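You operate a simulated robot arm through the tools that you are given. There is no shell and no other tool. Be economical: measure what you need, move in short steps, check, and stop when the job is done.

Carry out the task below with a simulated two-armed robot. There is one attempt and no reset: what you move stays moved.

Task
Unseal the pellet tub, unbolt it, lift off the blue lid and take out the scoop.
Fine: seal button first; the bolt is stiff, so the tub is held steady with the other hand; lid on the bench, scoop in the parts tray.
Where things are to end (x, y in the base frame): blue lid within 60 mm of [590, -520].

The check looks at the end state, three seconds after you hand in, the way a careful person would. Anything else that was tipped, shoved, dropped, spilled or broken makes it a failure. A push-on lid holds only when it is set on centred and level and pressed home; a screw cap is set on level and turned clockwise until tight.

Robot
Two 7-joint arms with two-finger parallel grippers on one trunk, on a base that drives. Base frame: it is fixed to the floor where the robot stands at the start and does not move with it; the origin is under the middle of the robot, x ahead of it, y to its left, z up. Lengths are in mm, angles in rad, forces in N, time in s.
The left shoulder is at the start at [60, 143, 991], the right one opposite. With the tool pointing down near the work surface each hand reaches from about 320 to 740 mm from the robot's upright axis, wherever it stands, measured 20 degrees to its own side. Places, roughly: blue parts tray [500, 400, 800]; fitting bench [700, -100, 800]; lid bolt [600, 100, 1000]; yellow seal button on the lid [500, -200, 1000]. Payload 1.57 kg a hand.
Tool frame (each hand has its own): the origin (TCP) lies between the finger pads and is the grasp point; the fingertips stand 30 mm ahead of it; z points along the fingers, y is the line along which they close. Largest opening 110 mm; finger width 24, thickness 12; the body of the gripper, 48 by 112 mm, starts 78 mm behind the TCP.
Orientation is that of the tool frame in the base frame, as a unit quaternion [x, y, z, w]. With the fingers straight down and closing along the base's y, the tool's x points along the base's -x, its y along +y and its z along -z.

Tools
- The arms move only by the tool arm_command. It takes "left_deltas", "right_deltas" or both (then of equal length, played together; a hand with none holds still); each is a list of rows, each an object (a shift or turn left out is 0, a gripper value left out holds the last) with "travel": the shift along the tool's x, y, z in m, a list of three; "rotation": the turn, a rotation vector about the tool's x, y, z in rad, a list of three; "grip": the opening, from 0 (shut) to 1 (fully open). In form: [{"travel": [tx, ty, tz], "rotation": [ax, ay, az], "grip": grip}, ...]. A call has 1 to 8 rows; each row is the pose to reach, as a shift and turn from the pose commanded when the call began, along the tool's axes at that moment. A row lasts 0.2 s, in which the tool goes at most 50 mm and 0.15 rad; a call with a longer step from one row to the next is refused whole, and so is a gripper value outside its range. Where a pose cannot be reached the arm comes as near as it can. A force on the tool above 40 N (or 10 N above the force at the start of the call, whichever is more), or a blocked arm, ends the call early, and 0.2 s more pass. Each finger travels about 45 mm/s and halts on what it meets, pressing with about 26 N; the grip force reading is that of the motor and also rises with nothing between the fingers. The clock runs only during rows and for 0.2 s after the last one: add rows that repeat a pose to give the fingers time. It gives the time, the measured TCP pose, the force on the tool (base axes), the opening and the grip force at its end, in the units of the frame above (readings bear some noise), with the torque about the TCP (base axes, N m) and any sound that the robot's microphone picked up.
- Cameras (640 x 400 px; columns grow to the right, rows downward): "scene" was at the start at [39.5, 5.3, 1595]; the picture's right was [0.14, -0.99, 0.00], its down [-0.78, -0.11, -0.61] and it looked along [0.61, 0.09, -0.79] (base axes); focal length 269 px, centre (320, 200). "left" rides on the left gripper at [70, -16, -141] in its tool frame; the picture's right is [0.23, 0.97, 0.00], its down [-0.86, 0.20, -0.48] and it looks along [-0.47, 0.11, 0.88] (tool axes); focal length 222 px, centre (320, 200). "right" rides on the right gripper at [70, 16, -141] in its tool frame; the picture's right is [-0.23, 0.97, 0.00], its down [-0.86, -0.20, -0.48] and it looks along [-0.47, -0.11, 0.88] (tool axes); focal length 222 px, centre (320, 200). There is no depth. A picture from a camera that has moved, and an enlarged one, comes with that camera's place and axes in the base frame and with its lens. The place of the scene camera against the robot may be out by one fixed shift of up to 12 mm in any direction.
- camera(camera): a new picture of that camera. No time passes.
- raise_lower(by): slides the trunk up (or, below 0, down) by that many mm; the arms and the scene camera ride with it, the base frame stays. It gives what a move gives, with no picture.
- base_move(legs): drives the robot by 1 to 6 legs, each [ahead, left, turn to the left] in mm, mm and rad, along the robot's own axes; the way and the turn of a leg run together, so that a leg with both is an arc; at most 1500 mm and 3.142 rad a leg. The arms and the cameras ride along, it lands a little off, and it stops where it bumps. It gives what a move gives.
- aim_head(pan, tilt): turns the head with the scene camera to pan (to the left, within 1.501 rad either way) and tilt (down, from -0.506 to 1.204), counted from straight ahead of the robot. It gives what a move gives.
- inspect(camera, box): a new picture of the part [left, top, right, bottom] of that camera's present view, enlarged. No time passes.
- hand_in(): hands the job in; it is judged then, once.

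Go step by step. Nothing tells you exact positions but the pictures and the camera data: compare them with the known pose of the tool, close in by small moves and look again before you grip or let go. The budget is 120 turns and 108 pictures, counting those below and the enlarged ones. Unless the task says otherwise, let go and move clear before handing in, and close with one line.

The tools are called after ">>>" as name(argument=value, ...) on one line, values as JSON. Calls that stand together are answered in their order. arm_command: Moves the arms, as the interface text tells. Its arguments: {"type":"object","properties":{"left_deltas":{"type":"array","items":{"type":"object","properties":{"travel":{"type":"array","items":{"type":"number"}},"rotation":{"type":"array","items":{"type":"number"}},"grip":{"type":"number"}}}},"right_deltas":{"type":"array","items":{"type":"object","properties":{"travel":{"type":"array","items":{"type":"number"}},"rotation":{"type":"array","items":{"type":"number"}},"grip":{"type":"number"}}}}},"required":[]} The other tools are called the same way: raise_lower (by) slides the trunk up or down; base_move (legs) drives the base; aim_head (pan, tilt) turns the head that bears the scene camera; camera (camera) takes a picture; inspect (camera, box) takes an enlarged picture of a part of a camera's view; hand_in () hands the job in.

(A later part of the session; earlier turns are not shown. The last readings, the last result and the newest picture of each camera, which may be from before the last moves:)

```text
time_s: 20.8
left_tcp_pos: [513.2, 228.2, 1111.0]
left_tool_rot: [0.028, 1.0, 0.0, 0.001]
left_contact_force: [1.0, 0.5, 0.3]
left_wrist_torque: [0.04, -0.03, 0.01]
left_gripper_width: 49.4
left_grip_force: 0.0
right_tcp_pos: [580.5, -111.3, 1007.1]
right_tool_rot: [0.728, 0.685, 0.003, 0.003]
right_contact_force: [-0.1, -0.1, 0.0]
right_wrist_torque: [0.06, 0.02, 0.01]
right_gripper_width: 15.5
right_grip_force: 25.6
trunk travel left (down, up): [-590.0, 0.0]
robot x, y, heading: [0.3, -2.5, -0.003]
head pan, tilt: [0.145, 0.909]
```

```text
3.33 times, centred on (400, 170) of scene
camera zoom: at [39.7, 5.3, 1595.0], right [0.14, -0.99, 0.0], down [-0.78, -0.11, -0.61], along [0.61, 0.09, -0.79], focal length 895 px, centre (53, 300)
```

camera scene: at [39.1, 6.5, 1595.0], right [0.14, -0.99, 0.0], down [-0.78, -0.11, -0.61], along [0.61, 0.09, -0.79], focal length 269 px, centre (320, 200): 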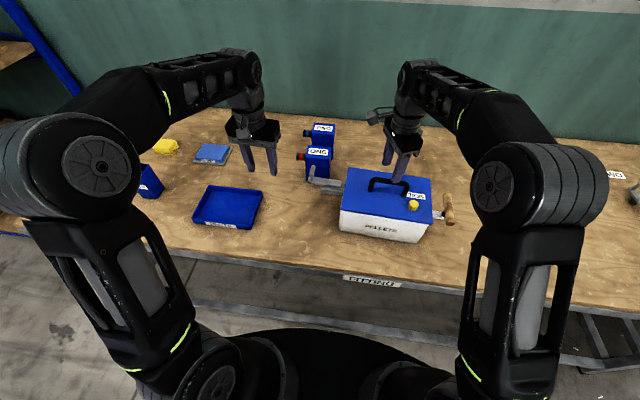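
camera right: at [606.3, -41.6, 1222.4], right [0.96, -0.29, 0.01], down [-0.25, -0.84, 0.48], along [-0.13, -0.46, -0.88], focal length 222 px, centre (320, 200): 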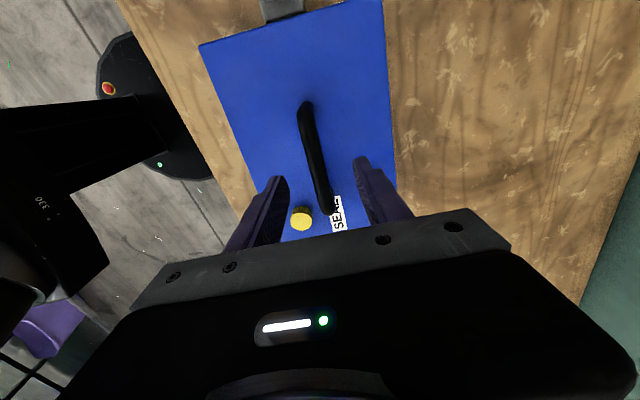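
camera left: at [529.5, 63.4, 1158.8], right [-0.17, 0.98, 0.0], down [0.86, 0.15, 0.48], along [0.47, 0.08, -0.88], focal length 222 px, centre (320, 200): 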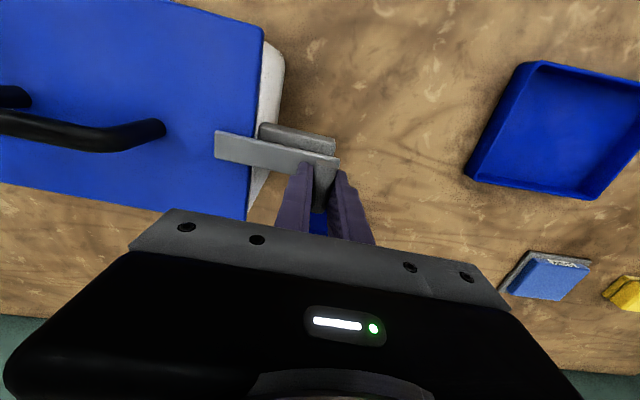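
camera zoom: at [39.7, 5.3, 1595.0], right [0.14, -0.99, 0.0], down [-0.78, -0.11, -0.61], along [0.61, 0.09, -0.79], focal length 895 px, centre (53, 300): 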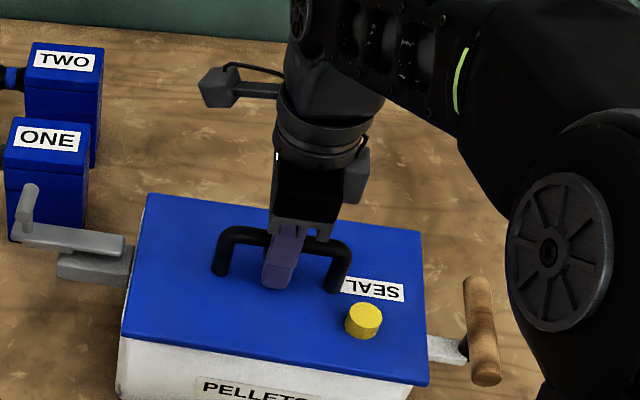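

The handle is gripped (15.5 mm). I'll lift straight up.

>>> arm_command(right_deltas=[{"travel": [0, 0, -0.008]}, {"travel": [0, 0, -0.018]}, {"travel": [0, 0, -0.03]}, {"travel": [0, 0, -0.045]}, {"travel": [0, 0, -0.065]}, {"travel": [0, 0, -0.085]}, {"travel": [0, 0, -0.1]}])

>>> camera(camera="scene")

```text
time_s: 22.4
left_tcp_pos: [512.6, 230.1, 1108.8]
left_tool_rot: [0.027, 1.0, 0.001, 0.001]
left_contact_force: [0.0, -1.0, 0.6]
left_wrist_torque: [-0.03, -0.01, 0.02]
left_gripper_width: 49.5
left_grip_force: 0.1
right_tcp_pos: [581.4, -110.8, 1104.9]
right_tool_rot: [0.728, 0.686, 0.002, 0.002]
right_contact_force: [-0.7, 0.0, -0.8]
right_wrist_torque: [0.0, 0.0, 0.0]
right_gripper_width: 15.1
right_grip_force: 26.2
trunk travel left (down, up): [-590.0, 0.0]
robot x, y, heading: [-2.8, 2.7, -0.001]
head pan, tilt: [0.145, 0.909]
```

```text
69 pictures are left
camera scene: at [39.6, 5.3, 1595.0], right [0.14, -0.99, 0.0], down [-0.78, -0.11, -0.61], along [0.61, 0.09, -0.79], focal length 269 px, centre (320, 200)
```

scene: 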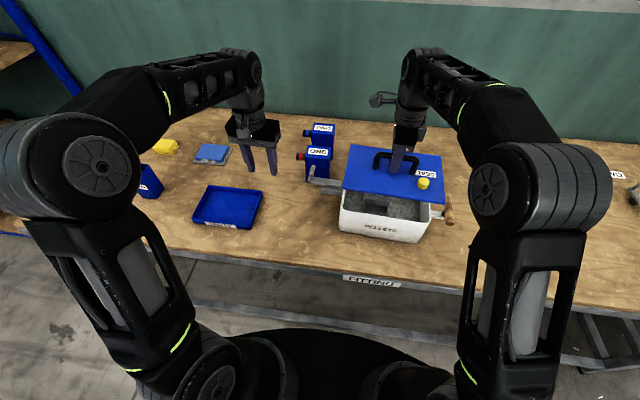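

The lid is off and held level. Before driving sideways to the lid's target, I'll look at the bench and floor on the right.

>>> aim_head(pan=-0.75, tilt=0.8)

>>> camera(camera="scene")

```text
time_s: 23.6
left_tcp_pos: [512.4, 229.8, 1110.5]
left_tool_rot: [0.028, 1.0, 0.0, 0.001]
left_contact_force: [-0.2, 0.5, -0.5]
left_wrist_torque: [-0.01, 0.02, -0.04]
left_gripper_width: 49.5
left_grip_force: 0.0
right_tcp_pos: [581.1, -111.7, 1103.6]
right_tool_rot: [0.728, 0.686, 0.003, 0.003]
right_contact_force: [-0.8, 0.1, -2.0]
right_wrist_torque: [0.04, 0.01, 0.0]
right_gripper_width: 15.5
right_grip_force: 25.4
trunk travel left (down, up): [-590.0, 0.0]
robot x, y, heading: [-1.0, -1.8, -0.003]
head pan, tilt: [-0.75, 0.799]
```

```text
68 pictures are left
camera scene: at [24.5, -60.4, 1603.6], right [-0.68, -0.73, 0.0], down [-0.52, 0.49, -0.7], along [0.51, -0.48, -0.72], focal length 269 px, centre (320, 200)
```

scene: 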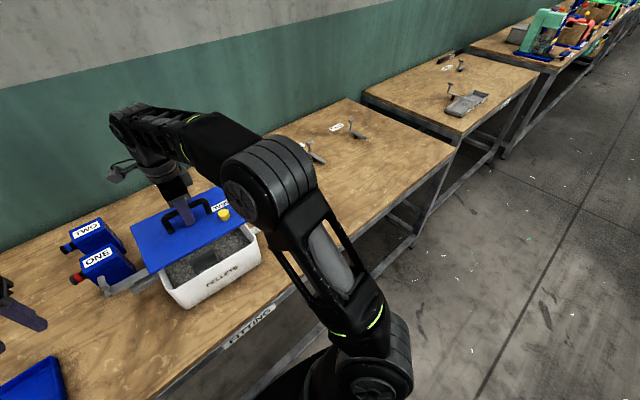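

The bench is clear around the target, with the levers further away at y<-735. I'll drive 410 mm to the right, carrying the lid.

>>> base_move(legs=[[0, -200, 0], [0, -208, 0]])

>>> camera(camera="scene")

>>> camera(camera="right")

```text
time_s: 26.4
left_tcp_pos: [512.4, -165.0, 1109.3]
left_tool_rot: [0.021, 1.0, 0.001, 0.002]
left_contact_force: [-0.2, 0.8, 1.0]
left_wrist_torque: [0.02, 0.03, -0.02]
left_gripper_width: 49.7
left_grip_force: 0.0
right_tcp_pos: [586.6, -505.1, 1104.7]
right_tool_rot: [0.722, 0.692, 0.003, 0.002]
right_contact_force: [1.1, 0.0, -1.9]
right_wrist_torque: [0.05, 0.01, -0.04]
right_gripper_width: 15.1
right_grip_force: 25.7
trunk travel left (down, up): [-590.0, 0.0]
robot x, y, heading: [1.5, -406.8, 0.018]
head pan, tilt: [-0.75, 0.799]
```

```text
67 pictures are left
camera scene: at [28.6, -463.9, 1603.6], right [-0.67, -0.74, 0.0], down [-0.53, 0.48, -0.7], along [0.52, -0.47, -0.72], focal length 269 px, centre (320, 200)
```

scene: 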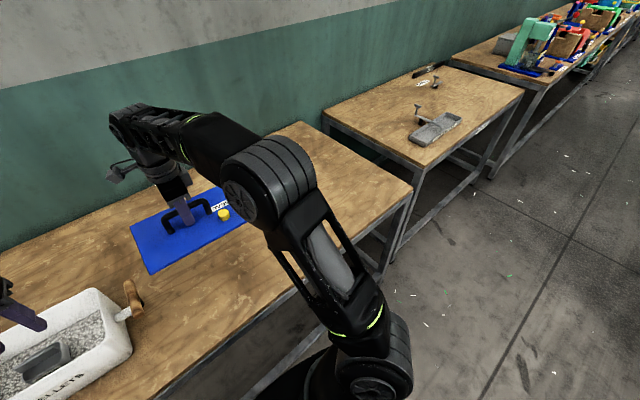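

```text
66 pictures are left
camera right: at [604.5, -436.6, 1246.7], right [0.96, -0.27, 0.01], down [-0.24, -0.85, 0.48], along [-0.12, -0.46, -0.88], focal length 222 px, centre (320, 200)
```

right: 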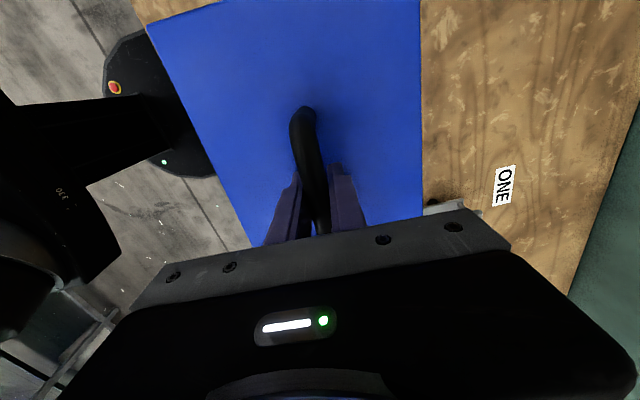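

I'm over the target with bench clear below. I'll lower the lid, fast at first and then slowly until contact.

>>> arm_command(right_deltas=[{"travel": [-0.005, 0.001, 0.03]}, {"travel": [-0.01, 0.002, 0.06]}, {"travel": [-0.015, 0.003, 0.09]}, {"travel": [-0.015, 0.003, 0.12]}, {"travel": [-0.015, 0.003, 0.15]}, {"travel": [-0.015, 0.003, 0.17]}, {"travel": [-0.015, 0.003, 0.185]}])

>>> camera(camera="scene")

```text
time_s: 28.0
left_tcp_pos: [513.4, -165.0, 1110.1]
left_tool_rot: [0.02, 1.0, -0.001, 0.001]
left_contact_force: [0.5, -0.5, 0.9]
left_wrist_torque: [-0.02, -0.02, 0.0]
left_gripper_width: 49.3
left_grip_force: 0.1
right_tcp_pos: [587.3, -518.9, 918.2]
right_tool_rot: [0.723, 0.691, 0.003, 0.003]
right_contact_force: [-0.1, -0.2, -1.5]
right_wrist_torque: [-0.02, 0.02, 0.01]
right_gripper_width: 15.3
right_grip_force: 25.5
trunk travel left (down, up): [-590.0, 0.0]
robot x, y, heading: [3.9, -404.3, 0.017]
head pan, tilt: [-0.75, 0.799]
```

```text
65 pictures are left
camera scene: at [29.0, -462.5, 1603.6], right [-0.67, -0.74, 0.0], down [-0.53, 0.48, -0.7], along [0.52, -0.47, -0.72], focal length 269 px, centre (320, 200)
```

scene: 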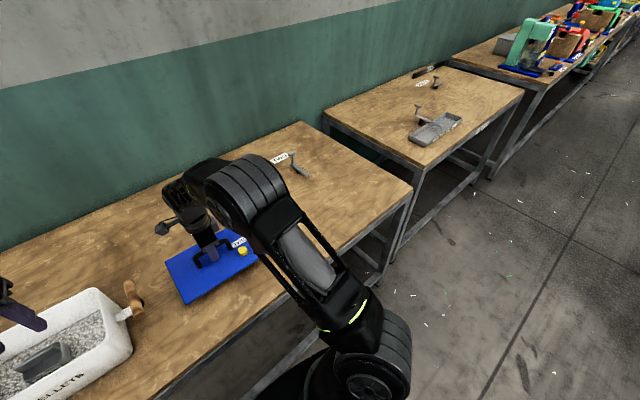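

>>> arm_command(right_deltas=[{"travel": [0, 0, 0.005]}, {"travel": [0, 0, 0.01]}, {"travel": [0, 0, 0.014]}, {"travel": [0, 0, 0.018]}, {"travel": [0, 0, 0.022]}, {"travel": [0, 0, 0.026]}, {"travel": [0, 0, 0.03]}, {"travel": [0, 0, 0.033]}])

>>> inspect(camera="scene", box=[140, 180, 300, 310])

```text
time_s: 29.8
left_tcp_pos: [513.8, -165.2, 1111.3]
left_tool_rot: [0.021, 1.0, 0.0, 0.001]
left_contact_force: [0.5, 0.2, -0.4]
left_wrist_torque: [0.0, 0.01, 0.03]
left_gripper_width: 49.5
left_grip_force: 0.1
right_tcp_pos: [590.7, -518.2, 885.5]
right_tool_rot: [0.723, 0.691, 0.003, 0.002]
right_contact_force: [-0.1, 1.0, 2.3]
right_wrist_torque: [-0.26, 0.01, -0.04]
right_gripper_width: 15.2
right_grip_force: 26.0
trunk travel left (down, up): [-590.0, 0.0]
robot x, y, heading: [5.4, -401.6, 0.012]
head pan, tilt: [-0.75, 0.799]
```

```text
3.08 times, centred on (220, 245) of scene
camera zoom: at [28.3, -462.3, 1603.7], right [-0.67, -0.74, 0.0], down [-0.53, 0.48, -0.7], along [0.52, -0.47, -0.72], focal length 826 px, centre (628, 62)
```

zoom: 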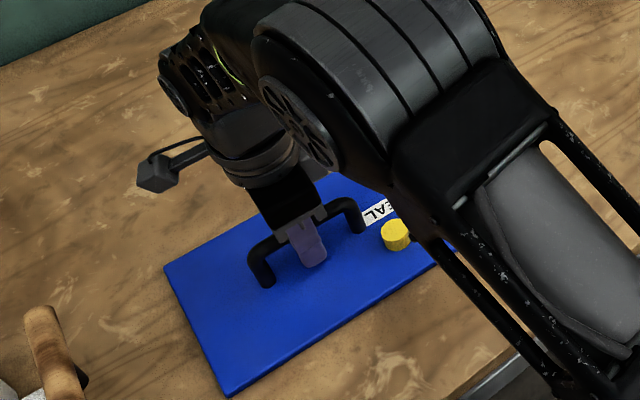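

The lid is just touching the bench (the force turned upward). I'll lower 2 mm more, release and retract.

>>> arm_command(right_deltas=[{"travel": [0, 0, 0.002]}, {"travel": [0, 0, 0.002], "grip": 0.2}, {"travel": [0, 0, 0.002], "grip": 0.35}, {"travel": [0, 0, 0.002], "grip": 0.4}, {"travel": [0, 0, 0.002], "grip": 0.4}, {"travel": [0, 0, -0.03], "grip": 0.4}, {"travel": [0, 0, -0.075], "grip": 0.4}, {"travel": [0, 0, -0.12], "grip": 0.4}])

>>> camera(camera="right")

>>> camera(camera="left")

```text
time_s: 31.6
left_tcp_pos: [511.7, -164.3, 1110.6]
left_tool_rot: [0.02, 1.0, 0.0, 0.001]
left_contact_force: [-0.6, -0.5, -0.3]
left_wrist_torque: [-0.03, -0.05, 0.01]
left_gripper_width: 49.2
left_grip_force: 0.1
right_tcp_pos: [584.8, -520.4, 1009.0]
right_tool_rot: [0.722, 0.692, 0.002, 0.003]
right_contact_force: [0.1, -0.3, 0.9]
right_wrist_torque: [-0.01, -0.02, 0.0]
right_gripper_width: 44.0
right_grip_force: 0.1
trunk travel left (down, up): [-590.0, 0.0]
robot x, y, heading: [3.9, -403.4, 0.018]
head pan, tilt: [-0.75, 0.799]
```

```text
63 pictures are left
camera right: at [603.1, -450.7, 1151.3], right [0.96, -0.27, 0.01], down [-0.24, -0.85, 0.48], along [-0.12, -0.46, -0.88], focal length 222 px, centre (320, 200)
```

right: 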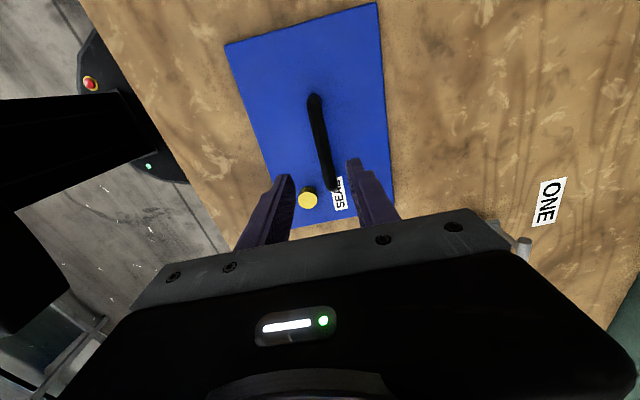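

```text
62 pictures are left
camera left: at [442.3, -179.2, 1251.0], right [-0.19, 0.98, 0.0], down [0.86, 0.17, 0.48], along [0.47, 0.09, -0.88], focal length 222 px, centre (320, 200)
```

left: 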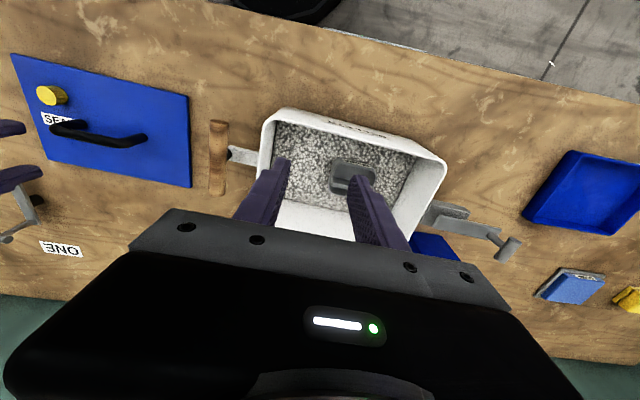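

The lid is resting flat on target at about (588, -519). I'll raise and tuck the right hand, turn the head, and drive back left so the left hand can reach both tub and tray.

>>> arm_command(right_deltas=[{"travel": [0, 0, -0.04]}, {"travel": [0, 0, -0.08]}, {"travel": [-0.02, -0.03, -0.09]}, {"travel": [-0.04, -0.06, -0.09]}, {"travel": [-0.06, -0.09, -0.09]}, {"travel": [-0.08, -0.12, -0.09]}])

>>> base_move(legs=[[0, 300, -0.015]])

>>> aim_head(pan=0.1, tilt=0.95)

>>> camera(camera="scene")

```text
time_s: 33.0
left_tcp_pos: [513.0, -164.2, 1108.7]
left_tool_rot: [0.02, 1.0, 0.0, 0.001]
left_contact_force: [-0.5, -0.5, -0.5]
left_wrist_torque: [0.0, 0.0, -0.01]
left_gripper_width: 49.6
left_grip_force: 0.1
right_tcp_pos: [461.5, -592.4, 1096.8]
right_tool_rot: [0.722, 0.691, 0.001, 0.003]
right_contact_force: [0.0, -0.5, -0.9]
right_wrist_torque: [0.02, 0.01, 0.03]
right_gripper_width: 43.9
right_grip_force: 0.0
trunk travel left (down, up): [-590.0, 0.0]
robot x, y, heading: [1.5, -404.4, 0.016]
head pan, tilt: [-0.75, 0.799]
```

```text
time_s: 35.0
left_tcp_pos: [517.6, 127.7, 1110.4]
left_tool_rot: [0.032, 0.999, 0.0, 0.001]
left_contact_force: [0.2, -0.7, 1.2]
left_wrist_torque: [-0.03, -0.05, -0.03]
left_gripper_width: 49.5
left_grip_force: 0.1
right_tcp_pos: [457.2, -298.6, 1095.7]
right_tool_rot: [0.731, 0.683, 0.002, 0.003]
right_contact_force: [-0.1, 0.1, 0.2]
right_wrist_torque: [-0.03, -0.03, -0.03]
right_gripper_width: 43.9
right_grip_force: 0.1
trunk travel left (down, up): [-590.0, 0.0]
robot x, y, heading: [5.0, -99.8, -0.007]
head pan, tilt: [-0.75, 0.799]
```

```text
time_s: 36.2
left_tcp_pos: [518.1, 127.3, 1111.3]
left_tool_rot: [0.032, 0.999, 0.0, 0.0]
left_contact_force: [0.5, 0.6, 0.1]
left_wrist_torque: [0.0, 0.0, -0.02]
left_gripper_width: 49.6
left_grip_force: 0.2
right_tcp_pos: [456.4, -298.9, 1096.4]
right_tool_rot: [0.731, 0.683, 0.003, 0.003]
right_contact_force: [0.2, 0.4, 0.6]
right_wrist_torque: [-0.01, 0.0, 0.0]
right_gripper_width: 44.1
right_grip_force: 0.1
trunk travel left (down, up): [-590.0, 0.0]
robot x, y, heading: [1.8, -100.2, -0.003]
head pan, tilt: [0.099, 0.949]
```

```text
61 pictures are left
camera scene: at [39.8, -98.3, 1592.1], right [0.09, -1.0, 0.0], down [-0.81, -0.07, -0.58], along [0.58, 0.05, -0.81], focal length 269 px, centre (320, 200)
```

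scene: 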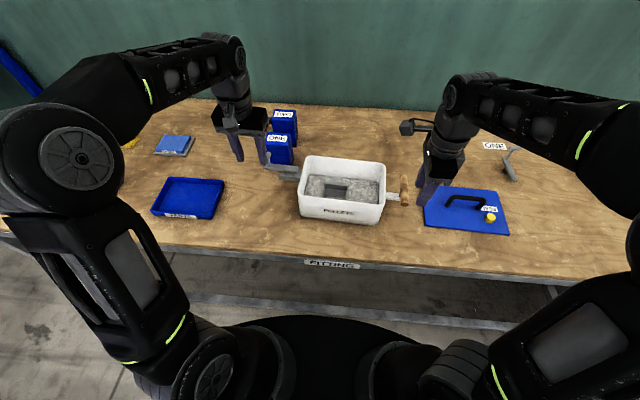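

The lid is down flat on the bench. I'll look into the tub at the scoop.

>>> inspect(camera="scene", box=[290, 145, 400, 230])

>>> camera(camera="left")

>>> camera(camera="right")

```text
4.71 times, centred on (345, 188) of scene
camera zoom: at [39.8, -98.3, 1592.1], right [0.09, -1.0, 0.0], down [-0.81, -0.07, -0.58], along [0.58, 0.05, -0.81], focal length 1264 px, centre (202, 259)
```

zoom: 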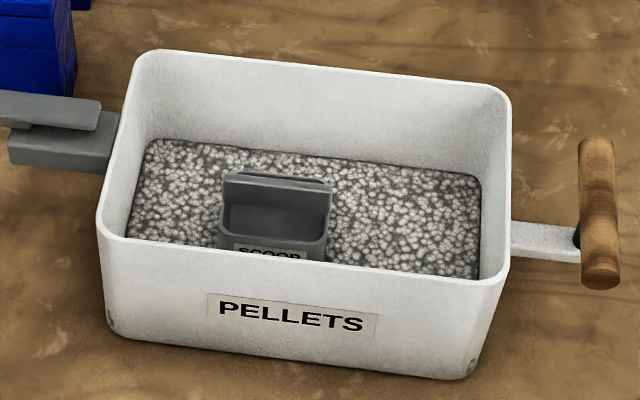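

```text
59 pictures are left
camera left: at [446.6, 113.5, 1250.9], right [-0.17, 0.99, 0.0], down [0.87, 0.15, 0.48], along [0.47, 0.08, -0.88], focal length 222 px, centre (320, 200)
```

left: 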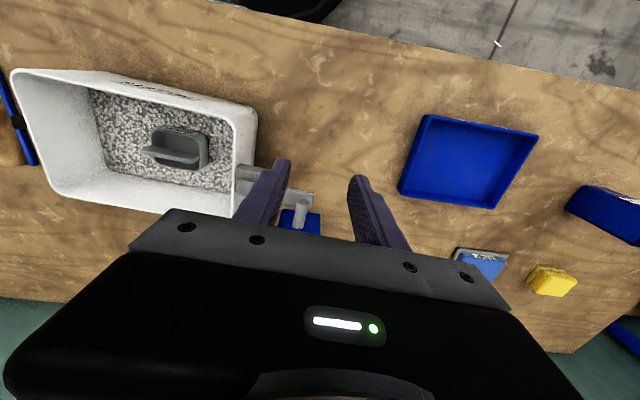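

```text
58 pictures are left
camera right: at [477.1, -231.2, 1238.2], right [0.96, -0.29, 0.01], down [-0.26, -0.84, 0.48], along [-0.13, -0.46, -0.88], focal length 222 px, centre (320, 200)
```

right: 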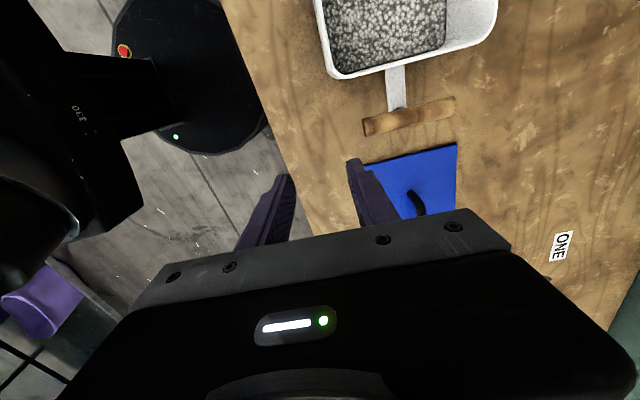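

>>> inspect(camera="left", box=[90, 90, 260, 210])

>>> inspect(camera="scene", box=[315, 165, 365, 205])

```text
3.33 times, centred on (175, 150) of left
camera zoom: at [446.6, 113.5, 1250.9], right [-0.17, 0.99, 0.0], down [0.87, 0.15, 0.48], along [0.47, 0.08, -0.88], focal length 740 px, centre (803, 367)
```

zoom: 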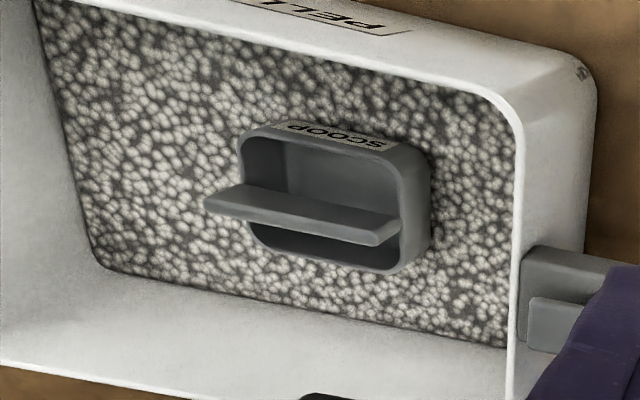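

```text
10.00 times, centred on (340, 185) of scene
camera zoom: at [39.8, -98.3, 1592.1], right [0.09, -1.0, 0.0], down [-0.81, -0.07, -0.58], along [0.58, 0.05, -0.81], focal length 2686 px, centre (120, 350)
```

zoom: 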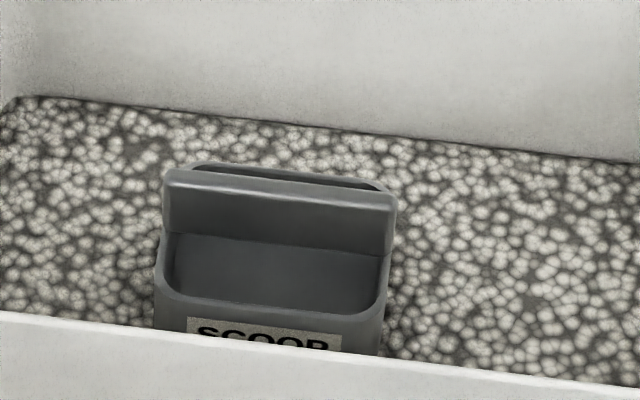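

The scoop has an upright fin along y rising from its middle. I'll bring the left hand over it, turning 90° so it closes across the fin.

>>> arm_command(left_deltas=[{"travel": [-0.01, -0.027, 0], "rotation": [0, 0, -0.14]}, {"travel": [-0.02, -0.054, 0], "rotation": [0, 0, -0.28]}, {"travel": [-0.03, -0.081, 0], "rotation": [0, 0, -0.42]}, {"travel": [-0.04, -0.108, 0], "rotation": [0, 0, -0.56]}, {"travel": [-0.05, -0.135, 0], "rotation": [0, 0, -0.7]}, {"travel": [-0.06, -0.162, 0], "rotation": [0, 0, -0.84]}, {"travel": [-0.07, -0.19, 0.01], "rotation": [0, 0, -0.98]}, {"travel": [-0.079, -0.217, 0.02], "rotation": [0, 0, -1.12]}])

>>> arm_command(left_deltas=[{"rotation": [0, 0, -0.14]}, {"rotation": [0, 0, -0.28]}, {"rotation": [0, 0, -0.42]}, {"rotation": [0, 0, -0.45]}, {"rotation": [0, 0, -0.45]}])

>>> camera(camera="left")

>>> camera(camera="scene")

```text
time_s: 38.0
left_tcp_pos: [582.1, -96.0, 1089.5]
left_tool_rot: [-0.506, 0.862, -0.001, 0.002]
left_contact_force: [-0.2, 0.3, 0.2]
left_wrist_torque: [-0.01, 0.0, -0.05]
left_gripper_width: 49.3
left_grip_force: 0.0
right_tcp_pos: [457.9, -300.0, 1096.9]
right_tool_rot: [0.731, 0.683, 0.002, 0.003]
right_contact_force: [0.2, 0.1, 0.1]
right_wrist_torque: [0.01, 0.01, -0.02]
right_gripper_width: 43.9
right_grip_force: 0.1
trunk travel left (down, up): [-590.0, 0.0]
robot x, y, heading: [6.4, -101.3, -0.008]
head pan, tilt: [0.099, 0.949]
```

```text
time_s: 39.2
left_tcp_pos: [581.3, -95.5, 1089.9]
left_tool_rot: [-0.684, 0.729, 0.0, 0.0]
left_contact_force: [0.7, 0.1, -0.4]
left_wrist_torque: [-0.01, 0.0, -0.02]
left_gripper_width: 49.3
left_grip_force: 0.1
right_tcp_pos: [456.6, -299.8, 1095.5]
right_tool_rot: [0.731, 0.683, 0.003, 0.002]
right_contact_force: [0.2, -0.2, -0.6]
right_wrist_torque: [0.0, 0.02, -0.02]
right_gripper_width: 43.8
right_grip_force: 0.2
trunk travel left (down, up): [-590.0, 0.0]
robot x, y, heading: [0.7, -98.0, -0.008]
head pan, tilt: [0.099, 0.949]
```

```text
55 pictures are left
camera left: at [594.1, -166.9, 1231.0], right [-0.99, -0.17, 0.0], down [-0.15, 0.87, 0.48], along [-0.08, 0.47, -0.88], focal length 222 px, centre (320, 200)
```

left: 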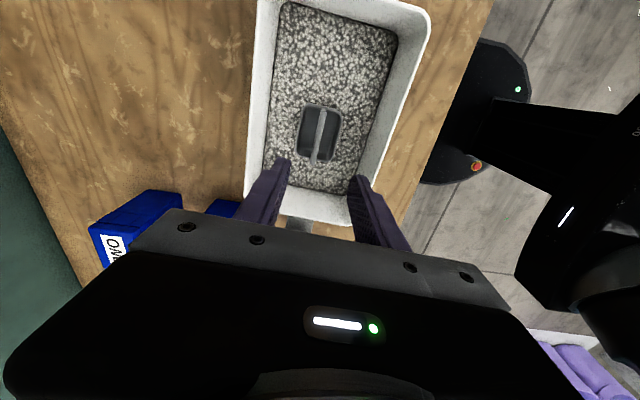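

```text
54 pictures are left
camera scene: at [39.9, -98.4, 1592.1], right [0.09, -1.0, 0.0], down [-0.81, -0.07, -0.58], along [0.58, 0.05, -0.81], focal length 269 px, centre (320, 200)
```

scene: 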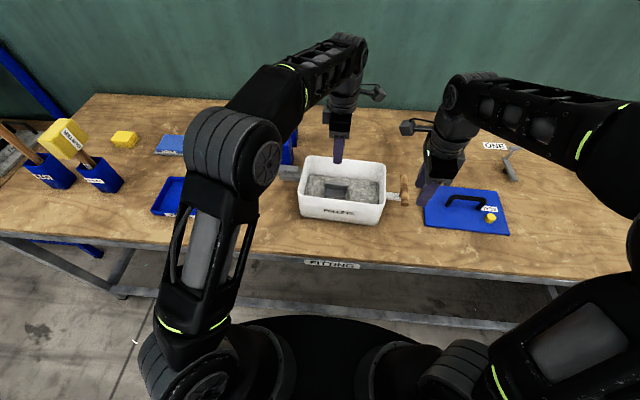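

>>> inspect(camera="left", box=[240, 80, 400, 200])

```text
3.33 times, centred on (320, 140) of left
camera zoom: at [594.1, -166.9, 1231.0], right [-0.99, -0.17, 0.0], down [-0.15, 0.87, 0.48], along [-0.08, 0.47, -0.88], focal length 740 px, centre (320, 400)
```

zoom: 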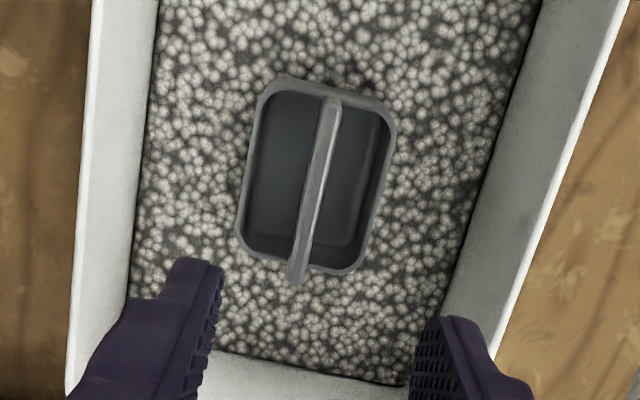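

I put the fin top at about (585, -96, 918) and the cup rim near z 897. I'll narrow the opening so the fingers stay inside the cup's outline, and lower to just above it.

>>> arm_command(left_deltas=[{"travel": [0, -0.004, 0.03], "grip": 0.26}, {"travel": [0, -0.004, 0.06], "grip": 0.26}, {"travel": [0, -0.004, 0.09], "grip": 0.26}, {"travel": [0, -0.004, 0.115], "grip": 0.26}, {"travel": [0, -0.004, 0.13], "grip": 0.26}, {"travel": [0, -0.004, 0.13], "grip": 0.26}])

>>> inspect(camera="left", box=[220, 60, 420, 220])

>>> inspect(camera="scene", box=[290, 145, 400, 230])

```text
time_s: 40.6
left_tcp_pos: [586.2, -95.6, 959.4]
left_tool_rot: [-0.685, 0.729, -0.001, 0.001]
left_contact_force: [0.1, 0.8, -0.3]
left_wrist_torque: [-0.01, 0.01, -0.02]
left_gripper_width: 29.0
left_grip_force: 0.1
right_tcp_pos: [456.8, -299.1, 1095.3]
right_tool_rot: [0.73, 0.683, 0.002, 0.002]
right_contact_force: [0.3, 0.3, 1.3]
right_wrist_torque: [0.02, 0.02, -0.01]
right_gripper_width: 44.0
right_grip_force: 0.0
trunk travel left (down, up): [-590.0, 0.0]
robot x, y, heading: [1.6, -101.2, -0.008]
head pan, tilt: [0.099, 0.949]
```

```text
2.50 times, centred on (320, 140) of left
camera zoom: at [598.6, -166.2, 1099.7], right [-0.99, -0.17, 0.0], down [-0.15, 0.87, 0.48], along [-0.08, 0.47, -0.88], focal length 555 px, centre (320, 350)
```

zoom: 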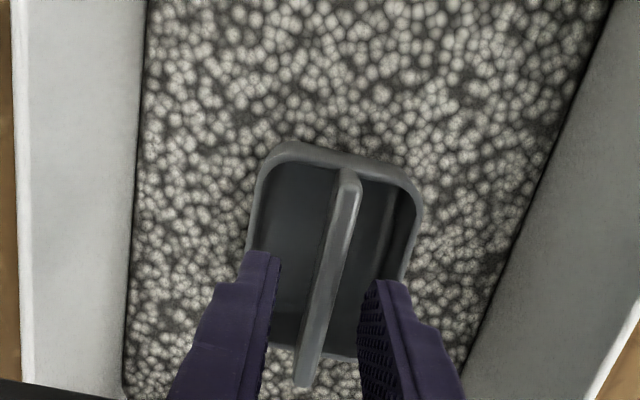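

```text
4.71 times, centred on (345, 188) of scene
camera zoom: at [39.6, -98.2, 1592.1], right [0.09, -1.0, 0.0], down [-0.81, -0.07, -0.58], along [0.58, 0.05, -0.81], focal length 1264 px, centre (202, 259)
```

zoom: 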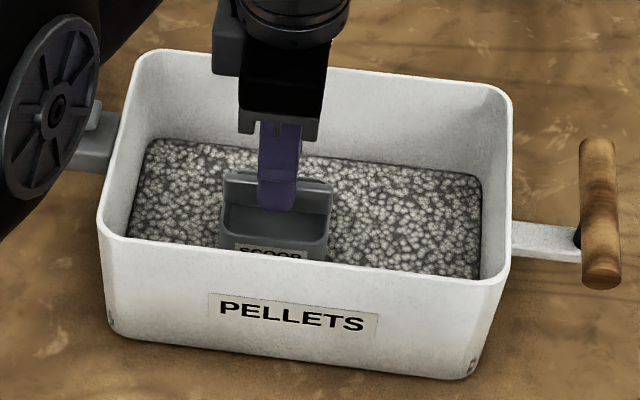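

The fin is centred between the fingers. I'll descend and grip it.

>>> arm_command(left_deltas=[{"travel": [0, 0, 0.015]}, {"travel": [0, 0, 0.026]}, {"travel": [0, 0, 0.034]}, {"travel": [0, 0, 0.034], "grip": 0.15}, {"travel": [0, 0, 0.034], "grip": 0.05}, {"travel": [0, 0, 0.034], "grip": 0}, {"travel": [0, 0, 0.034], "grip": 0}])

>>> inspect(camera="left", box=[220, 60, 420, 220])

```text
time_s: 41.5
left_tcp_pos: [589.2, -95.7, 934.3]
left_tool_rot: [-0.685, 0.729, -0.007, 0.004]
left_contact_force: [-5.9, 2.4, 21.0]
left_wrist_torque: [0.14, 0.55, 0.02]
left_gripper_width: 22.1
left_grip_force: 2.9
right_tcp_pos: [456.6, -300.3, 1097.6]
right_tool_rot: [0.73, 0.683, 0.001, 0.003]
right_contact_force: [0.1, -0.1, -0.2]
right_wrist_torque: [0.01, 0.03, -0.01]
right_gripper_width: 43.9
right_grip_force: 0.0
trunk travel left (down, up): [-590.0, 0.0]
robot x, y, heading: [0.3, -101.0, -0.003]
head pan, tilt: [0.099, 0.949]
stopped in row 4 (left hand): the force on the tool passed its limit (the readings are from after the stop); the commanded pose is now the measured one
```

```text
2.50 times, centred on (320, 140) of left
camera zoom: at [599.0, -166.0, 1076.1], right [-0.99, -0.17, -0.02], down [-0.15, 0.87, 0.47], along [-0.07, 0.47, -0.88], focal length 555 px, centre (320, 350)
```

zoom: 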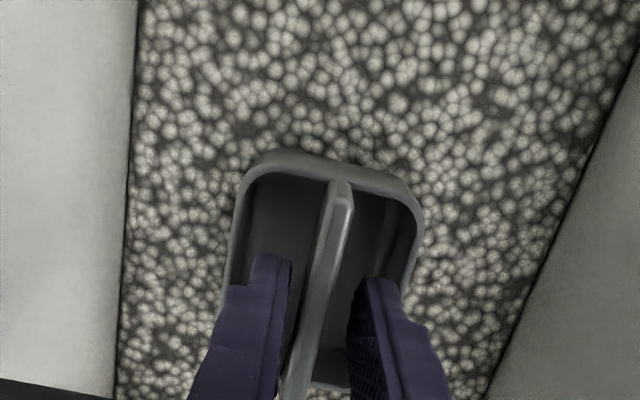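

The fingertips touched the cup rim. I'll narrow and recentre, then go slightly lower and close on the fin.

>>> arm_command(left_deltas=[{"travel": [0, 0.003, -0.006], "grip": 0.2}, {"travel": [0, 0.003, -0.004], "grip": 0.2}, {"travel": [0, 0.003, 0.0], "grip": 0.18}, {"travel": [0, 0.003, 0.003], "grip": 0.18}, {"travel": [0, 0.003, 0.003], "grip": 0.1}, {"travel": [0, 0.003, 0.003], "grip": 0}, {"travel": [0, 0.003, 0.003], "grip": 0}])

>>> inspect(camera="left", box=[220, 60, 420, 220])

>>> inspect(camera="scene", box=[290, 145, 400, 230])

```text
time_s: 42.7
left_tcp_pos: [587.2, -96.1, 934.4]
left_tool_rot: [-0.685, 0.729, -0.01, 0.005]
left_contact_force: [-3.4, 1.6, 20.7]
left_wrist_torque: [0.13, 0.66, 0.01]
left_gripper_width: 16.6
left_grip_force: 10.7
right_tcp_pos: [455.7, -299.1, 1095.0]
right_tool_rot: [0.731, 0.683, 0.003, 0.002]
right_contact_force: [0.6, -0.1, 0.2]
right_wrist_torque: [0.02, 0.02, -0.01]
right_gripper_width: 44.0
right_grip_force: 0.1
trunk travel left (down, up): [-590.0, 0.0]
robot x, y, heading: [3.9, -98.1, -0.007]
head pan, tilt: [0.099, 0.949]
stopped in row 6 (left hand): the force on the tool passed its limit (the readings are from after the stop); the commanded pose is now the measured one
```

```text
2.50 times, centred on (320, 140) of left
camera zoom: at [597.0, -166.0, 1076.3], right [-0.99, -0.17, -0.02], down [-0.16, 0.87, 0.47], along [-0.06, 0.47, -0.88], focal length 555 px, centre (320, 350)
```

zoom: 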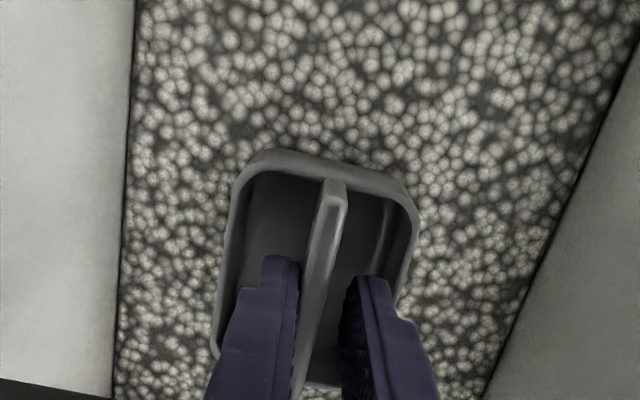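

```text
4.71 times, centred on (345, 188) of scene
camera zoom: at [38.5, -98.1, 1592.0], right [0.09, -1.0, 0.0], down [-0.81, -0.08, -0.58], along [0.58, 0.05, -0.81], focal length 1264 px, centre (202, 259)
```

zoom: 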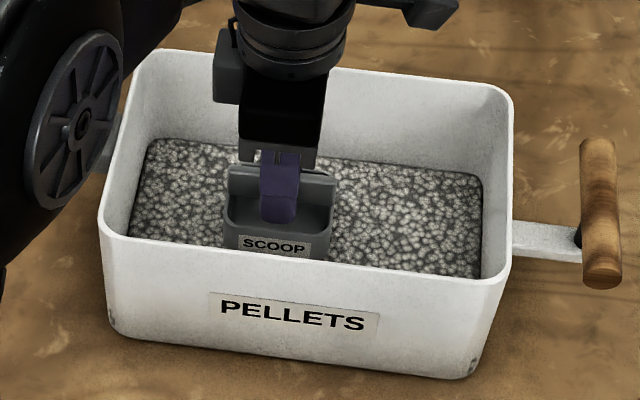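

The -x fingertip is bearing on the cup's rim. I'll raise 10 mm with a narrow opening and look at it again.

>>> arm_command(left_deltas=[{"travel": [0, 0, -0.005], "grip": 0.17}, {"travel": [0, 0, -0.012], "grip": 0.17}, {"travel": [0, 0, -0.012], "grip": 0.17}])

>>> inspect(camera="left", box=[240, 100, 400, 220])

>>> inspect(camera="scene", box=[315, 160, 365, 210])

```text
time_s: 43.5
left_tcp_pos: [587.2, -96.4, 944.0]
left_tool_rot: [-0.684, 0.729, -0.006, 0.004]
left_contact_force: [-0.3, 0.1, 0.1]
left_wrist_torque: [-0.01, 0.03, 0.01]
left_gripper_width: 18.7
left_grip_force: 0.0
right_tcp_pos: [457.0, -298.0, 1095.0]
right_tool_rot: [0.73, 0.683, 0.003, 0.003]
right_contact_force: [-0.2, -0.1, 0.6]
right_wrist_torque: [0.03, 0.02, 0.01]
right_gripper_width: 43.8
right_grip_force: 0.1
trunk travel left (down, up): [-590.0, 0.0]
robot x, y, heading: [6.1, -98.6, -0.007]
head pan, tilt: [0.099, 0.949]
```

```text
3.33 times, centred on (320, 160) of left
camera zoom: at [597.3, -166.7, 1084.7], right [-0.99, -0.17, -0.02], down [-0.15, 0.87, 0.47], along [-0.07, 0.47, -0.88], focal length 740 px, centre (320, 333)
```

zoom: 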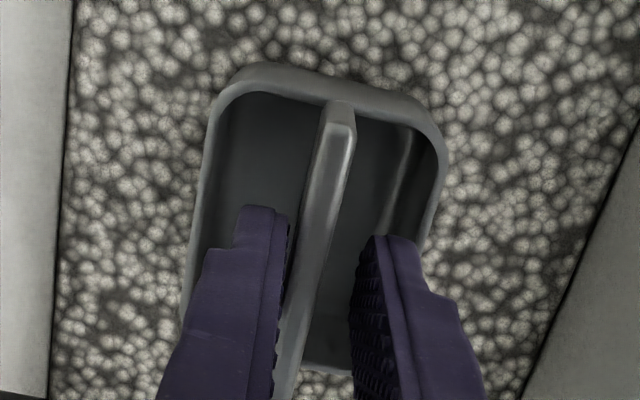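

```text
8.00 times, centred on (340, 185) of scene
camera zoom: at [40.1, -98.1, 1592.0], right [0.09, -1.0, 0.0], down [-0.81, -0.08, -0.58], along [0.58, 0.05, -0.81], focal length 2149 px, centre (160, 320)
```

zoom: 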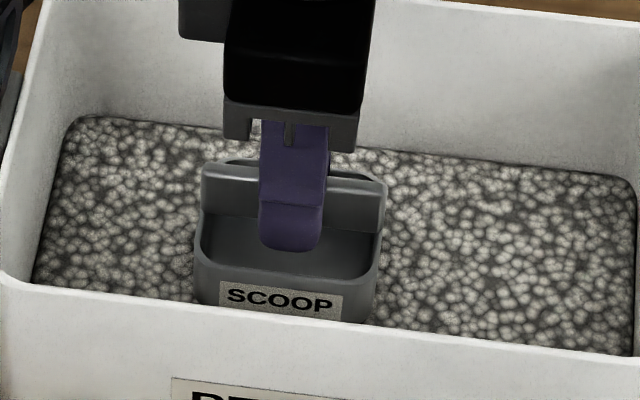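

The fin is now at about x=589 and I'm at 587. I'll shift 2 mm, lower 9 mm to stay just above the rim, and close.

>>> arm_command(left_deltas=[{"travel": [0, -0.002, 0.0], "grip": 0.16}, {"travel": [0, -0.002, 0.004], "grip": 0.16}, {"travel": [0, -0.002, 0.008], "grip": 0.16}, {"travel": [0, -0.002, 0.009], "grip": 0.1}, {"travel": [0, -0.002, 0.009], "grip": 0.05}, {"travel": [0, -0.002, 0.009], "grip": 0}, {"travel": [0, -0.002, 0.009], "grip": 0}])

>>> inspect(camera="left", box=[240, 100, 400, 220])

```text
time_s: 45.1
left_tcp_pos: [588.7, -95.1, 935.7]
left_tool_rot: [-0.684, 0.729, -0.008, 0.005]
left_contact_force: [-1.8, 0.3, 3.7]
left_wrist_torque: [0.07, 0.23, -0.01]
left_gripper_width: 7.3
left_grip_force: 26.2
right_tcp_pos: [456.3, -300.2, 1095.6]
right_tool_rot: [0.73, 0.683, 0.002, 0.002]
right_contact_force: [-0.2, -0.3, 0.9]
right_wrist_torque: [-0.02, -0.03, 0.0]
right_gripper_width: 44.0
right_grip_force: 0.1
trunk travel left (down, up): [-590.0, 0.0]
robot x, y, heading: [-0.3, -101.1, -0.008]
head pan, tilt: [0.099, 0.949]
```

```text
3.33 times, centred on (320, 160) of left
camera zoom: at [599.1, -166.0, 1077.2], right [-0.99, -0.17, -0.02], down [-0.15, 0.87, 0.47], along [-0.06, 0.47, -0.88], focal length 740 px, centre (320, 333)
```

zoom: 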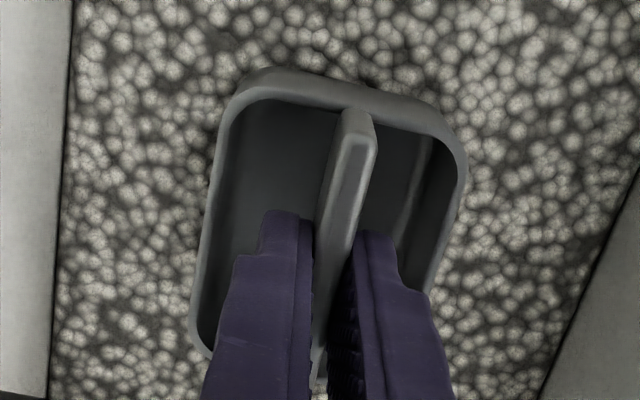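

The fin is gripped (7.3 mm), so I'll lift slowly a little and check.

>>> arm_command(left_deltas=[{"travel": [0, 0, -0.006]}, {"travel": [0, 0, -0.012]}, {"travel": [0, 0, -0.02]}, {"travel": [0, 0, -0.03]}])

>>> inspect(camera="left", box=[240, 100, 400, 220])

>>> inspect(camera="scene", box=[290, 145, 400, 230])

```text
time_s: 46.1
left_tcp_pos: [587.7, -94.1, 966.6]
left_tool_rot: [-0.685, 0.729, -0.008, 0.004]
left_contact_force: [-0.1, 0.6, -0.7]
left_wrist_torque: [0.02, -0.02, -0.02]
left_gripper_width: 6.9
left_grip_force: 25.4
right_tcp_pos: [457.0, -299.6, 1096.6]
right_tool_rot: [0.73, 0.683, 0.002, 0.003]
right_contact_force: [0.4, 0.6, 0.8]
right_wrist_torque: [0.02, 0.04, 0.02]
right_gripper_width: 44.2
right_grip_force: 0.0
trunk travel left (down, up): [-590.0, 0.0]
robot x, y, heading: [2.7, -101.1, -0.002]
head pan, tilt: [0.099, 0.949]
```

```text
3.33 times, centred on (320, 160) of left
camera zoom: at [597.7, -165.5, 1107.2], right [-0.99, -0.17, -0.02], down [-0.15, 0.87, 0.47], along [-0.06, 0.47, -0.88], focal length 740 px, centre (320, 333)
```

zoom: 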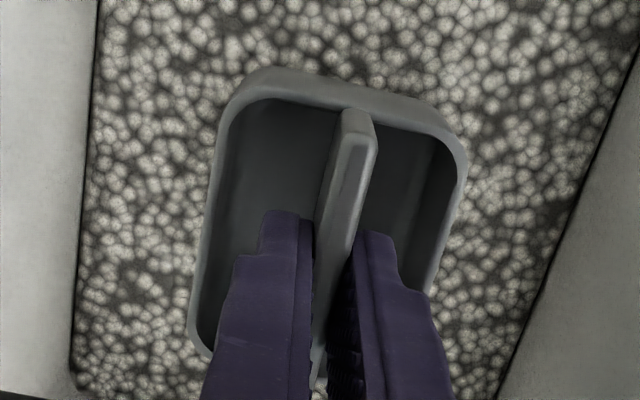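

```text
4.71 times, centred on (345, 188) of scene
camera zoom: at [39.8, -98.0, 1592.1], right [0.09, -1.0, 0.0], down [-0.81, -0.08, -0.58], along [0.58, 0.05, -0.81], focal length 1264 px, centre (202, 259)
```

zoom: 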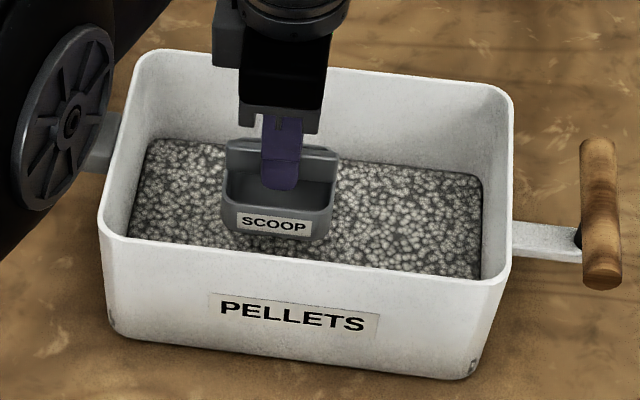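

The scoop is coming up level and empty. I'll keep lifting clear of the tub rim.

>>> arm_command(left_deltas=[{"travel": [0, 0, -0.02]}, {"travel": [0, 0, -0.045]}, {"travel": [0, 0, -0.07]}, {"travel": [0, 0, -0.095]}, {"travel": [0, 0, -0.11]}, {"travel": [0, 0, -0.11]}])

>>> camera(camera="scene")

```text
time_s: 47.5
left_tcp_pos: [588.0, -95.7, 1076.9]
left_tool_rot: [-0.685, 0.729, -0.008, 0.005]
left_contact_force: [-1.0, 1.7, -1.3]
left_wrist_torque: [0.0, -0.01, 0.02]
left_gripper_width: 7.2
left_grip_force: 25.8
right_tcp_pos: [457.6, -299.2, 1096.2]
right_tool_rot: [0.73, 0.683, 0.002, 0.002]
right_contact_force: [-1.0, 0.6, 0.3]
right_wrist_torque: [0.03, -0.02, -0.02]
right_gripper_width: 44.0
right_grip_force: 0.1
trunk travel left (down, up): [-590.0, 0.0]
robot x, y, heading: [3.4, -100.4, -0.005]
head pan, tilt: [0.099, 0.949]
```

```text
42 pictures are left
camera scene: at [39.9, -98.1, 1592.1], right [0.09, -1.0, 0.0], down [-0.81, -0.08, -0.58], along [0.58, 0.05, -0.81], focal length 269 px, centre (320, 200)
```

scene: 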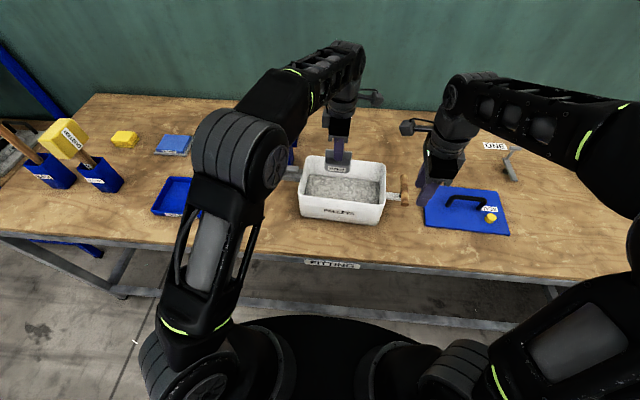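

The scoop is out. I'll pull it back over the front of the bench so it clears the bolt knob, then drive left.

>>> arm_command(left_deltas=[{"travel": [0, 0.02, -0.01]}, {"travel": [0, 0.045, -0.02]}, {"travel": [0, 0.07, -0.02]}, {"travel": [0, 0.09, -0.02]}, {"travel": [0, 0.09, -0.02]}])

>>> base_move(legs=[[0, 250, 0]])

>>> camera(camera="scene")

```text
time_s: 48.7
left_tcp_pos: [497.5, -90.3, 1094.8]
left_tool_rot: [-0.684, 0.729, -0.008, 0.005]
left_contact_force: [0.6, -0.8, -0.9]
left_wrist_torque: [-0.01, 0.06, -0.02]
left_gripper_width: 7.2
left_grip_force: 25.9
right_tcp_pos: [457.3, -298.8, 1096.2]
right_tool_rot: [0.73, 0.683, 0.003, 0.002]
right_contact_force: [-0.9, 0.0, 0.8]
right_wrist_torque: [-0.03, -0.01, -0.01]
right_gripper_width: 44.0
right_grip_force: 0.1
trunk travel left (down, up): [-590.0, 0.0]
robot x, y, heading: [2.7, -102.5, -0.006]
head pan, tilt: [0.099, 0.949]
```

```text
time_s: 50.5
left_tcp_pos: [500.3, 156.9, 1094.3]
left_tool_rot: [-0.683, 0.731, -0.008, 0.003]
left_contact_force: [0.0, 0.8, -0.1]
left_wrist_torque: [0.03, -0.02, 0.0]
left_gripper_width: 7.1
left_grip_force: 26.3
right_tcp_pos: [458.5, -53.0, 1096.0]
right_tool_rot: [0.733, 0.68, 0.002, 0.003]
right_contact_force: [-0.1, 0.4, 0.6]
right_wrist_torque: [-0.01, 0.01, 0.02]
right_gripper_width: 43.7
right_grip_force: 0.0
trunk travel left (down, up): [-590.0, 0.0]
robot x, y, heading: [3.0, 150.1, -0.011]
head pan, tilt: [0.099, 0.949]
```

```text
41 pictures are left
camera scene: at [42.3, 152.0, 1592.1], right [0.09, -1.0, 0.0], down [-0.81, -0.07, -0.58], along [0.58, 0.05, -0.81], focal length 269 px, centre (320, 200)
```

scene: 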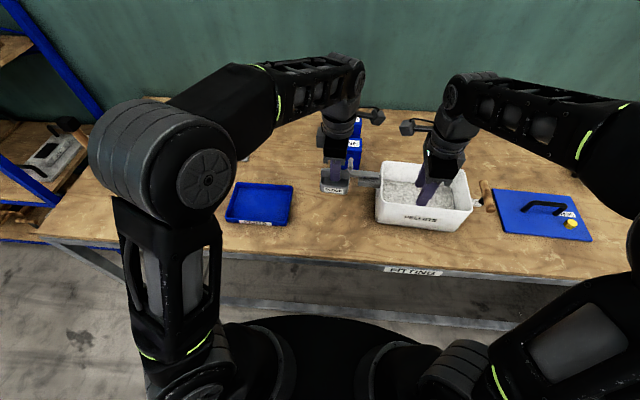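

I'll move the scoop over the tray at about (535, 405).

>>> arm_command(left_deltas=[{"travel": [-0.036, -0.003, 0]}, {"travel": [-0.072, -0.006, 0]}, {"travel": [-0.108, -0.009, 0]}, {"travel": [-0.144, -0.012, 0]}, {"travel": [-0.18, -0.015, 0]}, {"travel": [-0.216, -0.018, 0]}, {"travel": [-0.25, -0.018, 0]}, {"travel": [-0.25, -0.018, 0]}])

>>> camera(camera="left")

>>> inspect(camera="scene", box=[180, 120, 360, 250])

```text
time_s: 52.3
left_tcp_pos: [533.8, 401.9, 1094.1]
left_tool_rot: [-0.683, 0.73, -0.008, 0.004]
left_contact_force: [0.6, -0.8, -1.8]
left_wrist_torque: [0.01, -0.03, -0.02]
left_gripper_width: 7.4
left_grip_force: 25.5
right_tcp_pos: [457.7, -53.0, 1096.1]
right_tool_rot: [0.733, 0.68, 0.003, 0.002]
right_contact_force: [0.5, 0.7, -0.7]
right_wrist_torque: [0.01, -0.01, -0.01]
right_gripper_width: 44.2
right_grip_force: 0.1
trunk travel left (down, up): [-590.0, 0.0]
robot x, y, heading: [4.2, 145.4, -0.015]
head pan, tilt: [0.099, 0.949]
```

```text
40 pictures are left
camera left: at [543.8, 331.4, 1234.8], right [-0.99, -0.16, -0.02], down [-0.15, 0.87, 0.47], along [-0.06, 0.47, -0.88], focal length 222 px, centre (320, 200)
```

left: 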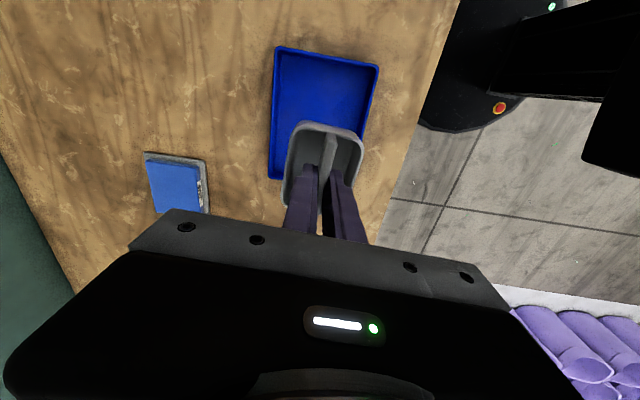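

```text
3.08 times, centred on (270, 185) of scene
camera zoom: at [42.3, 150.2, 1592.1], right [0.09, -1.0, 0.0], down [-0.81, -0.07, -0.58], along [0.58, 0.05, -0.81], focal length 826 px, centre (474, 246)
```

zoom: 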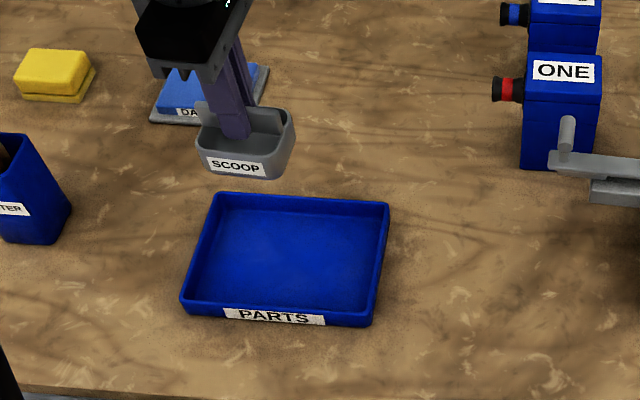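

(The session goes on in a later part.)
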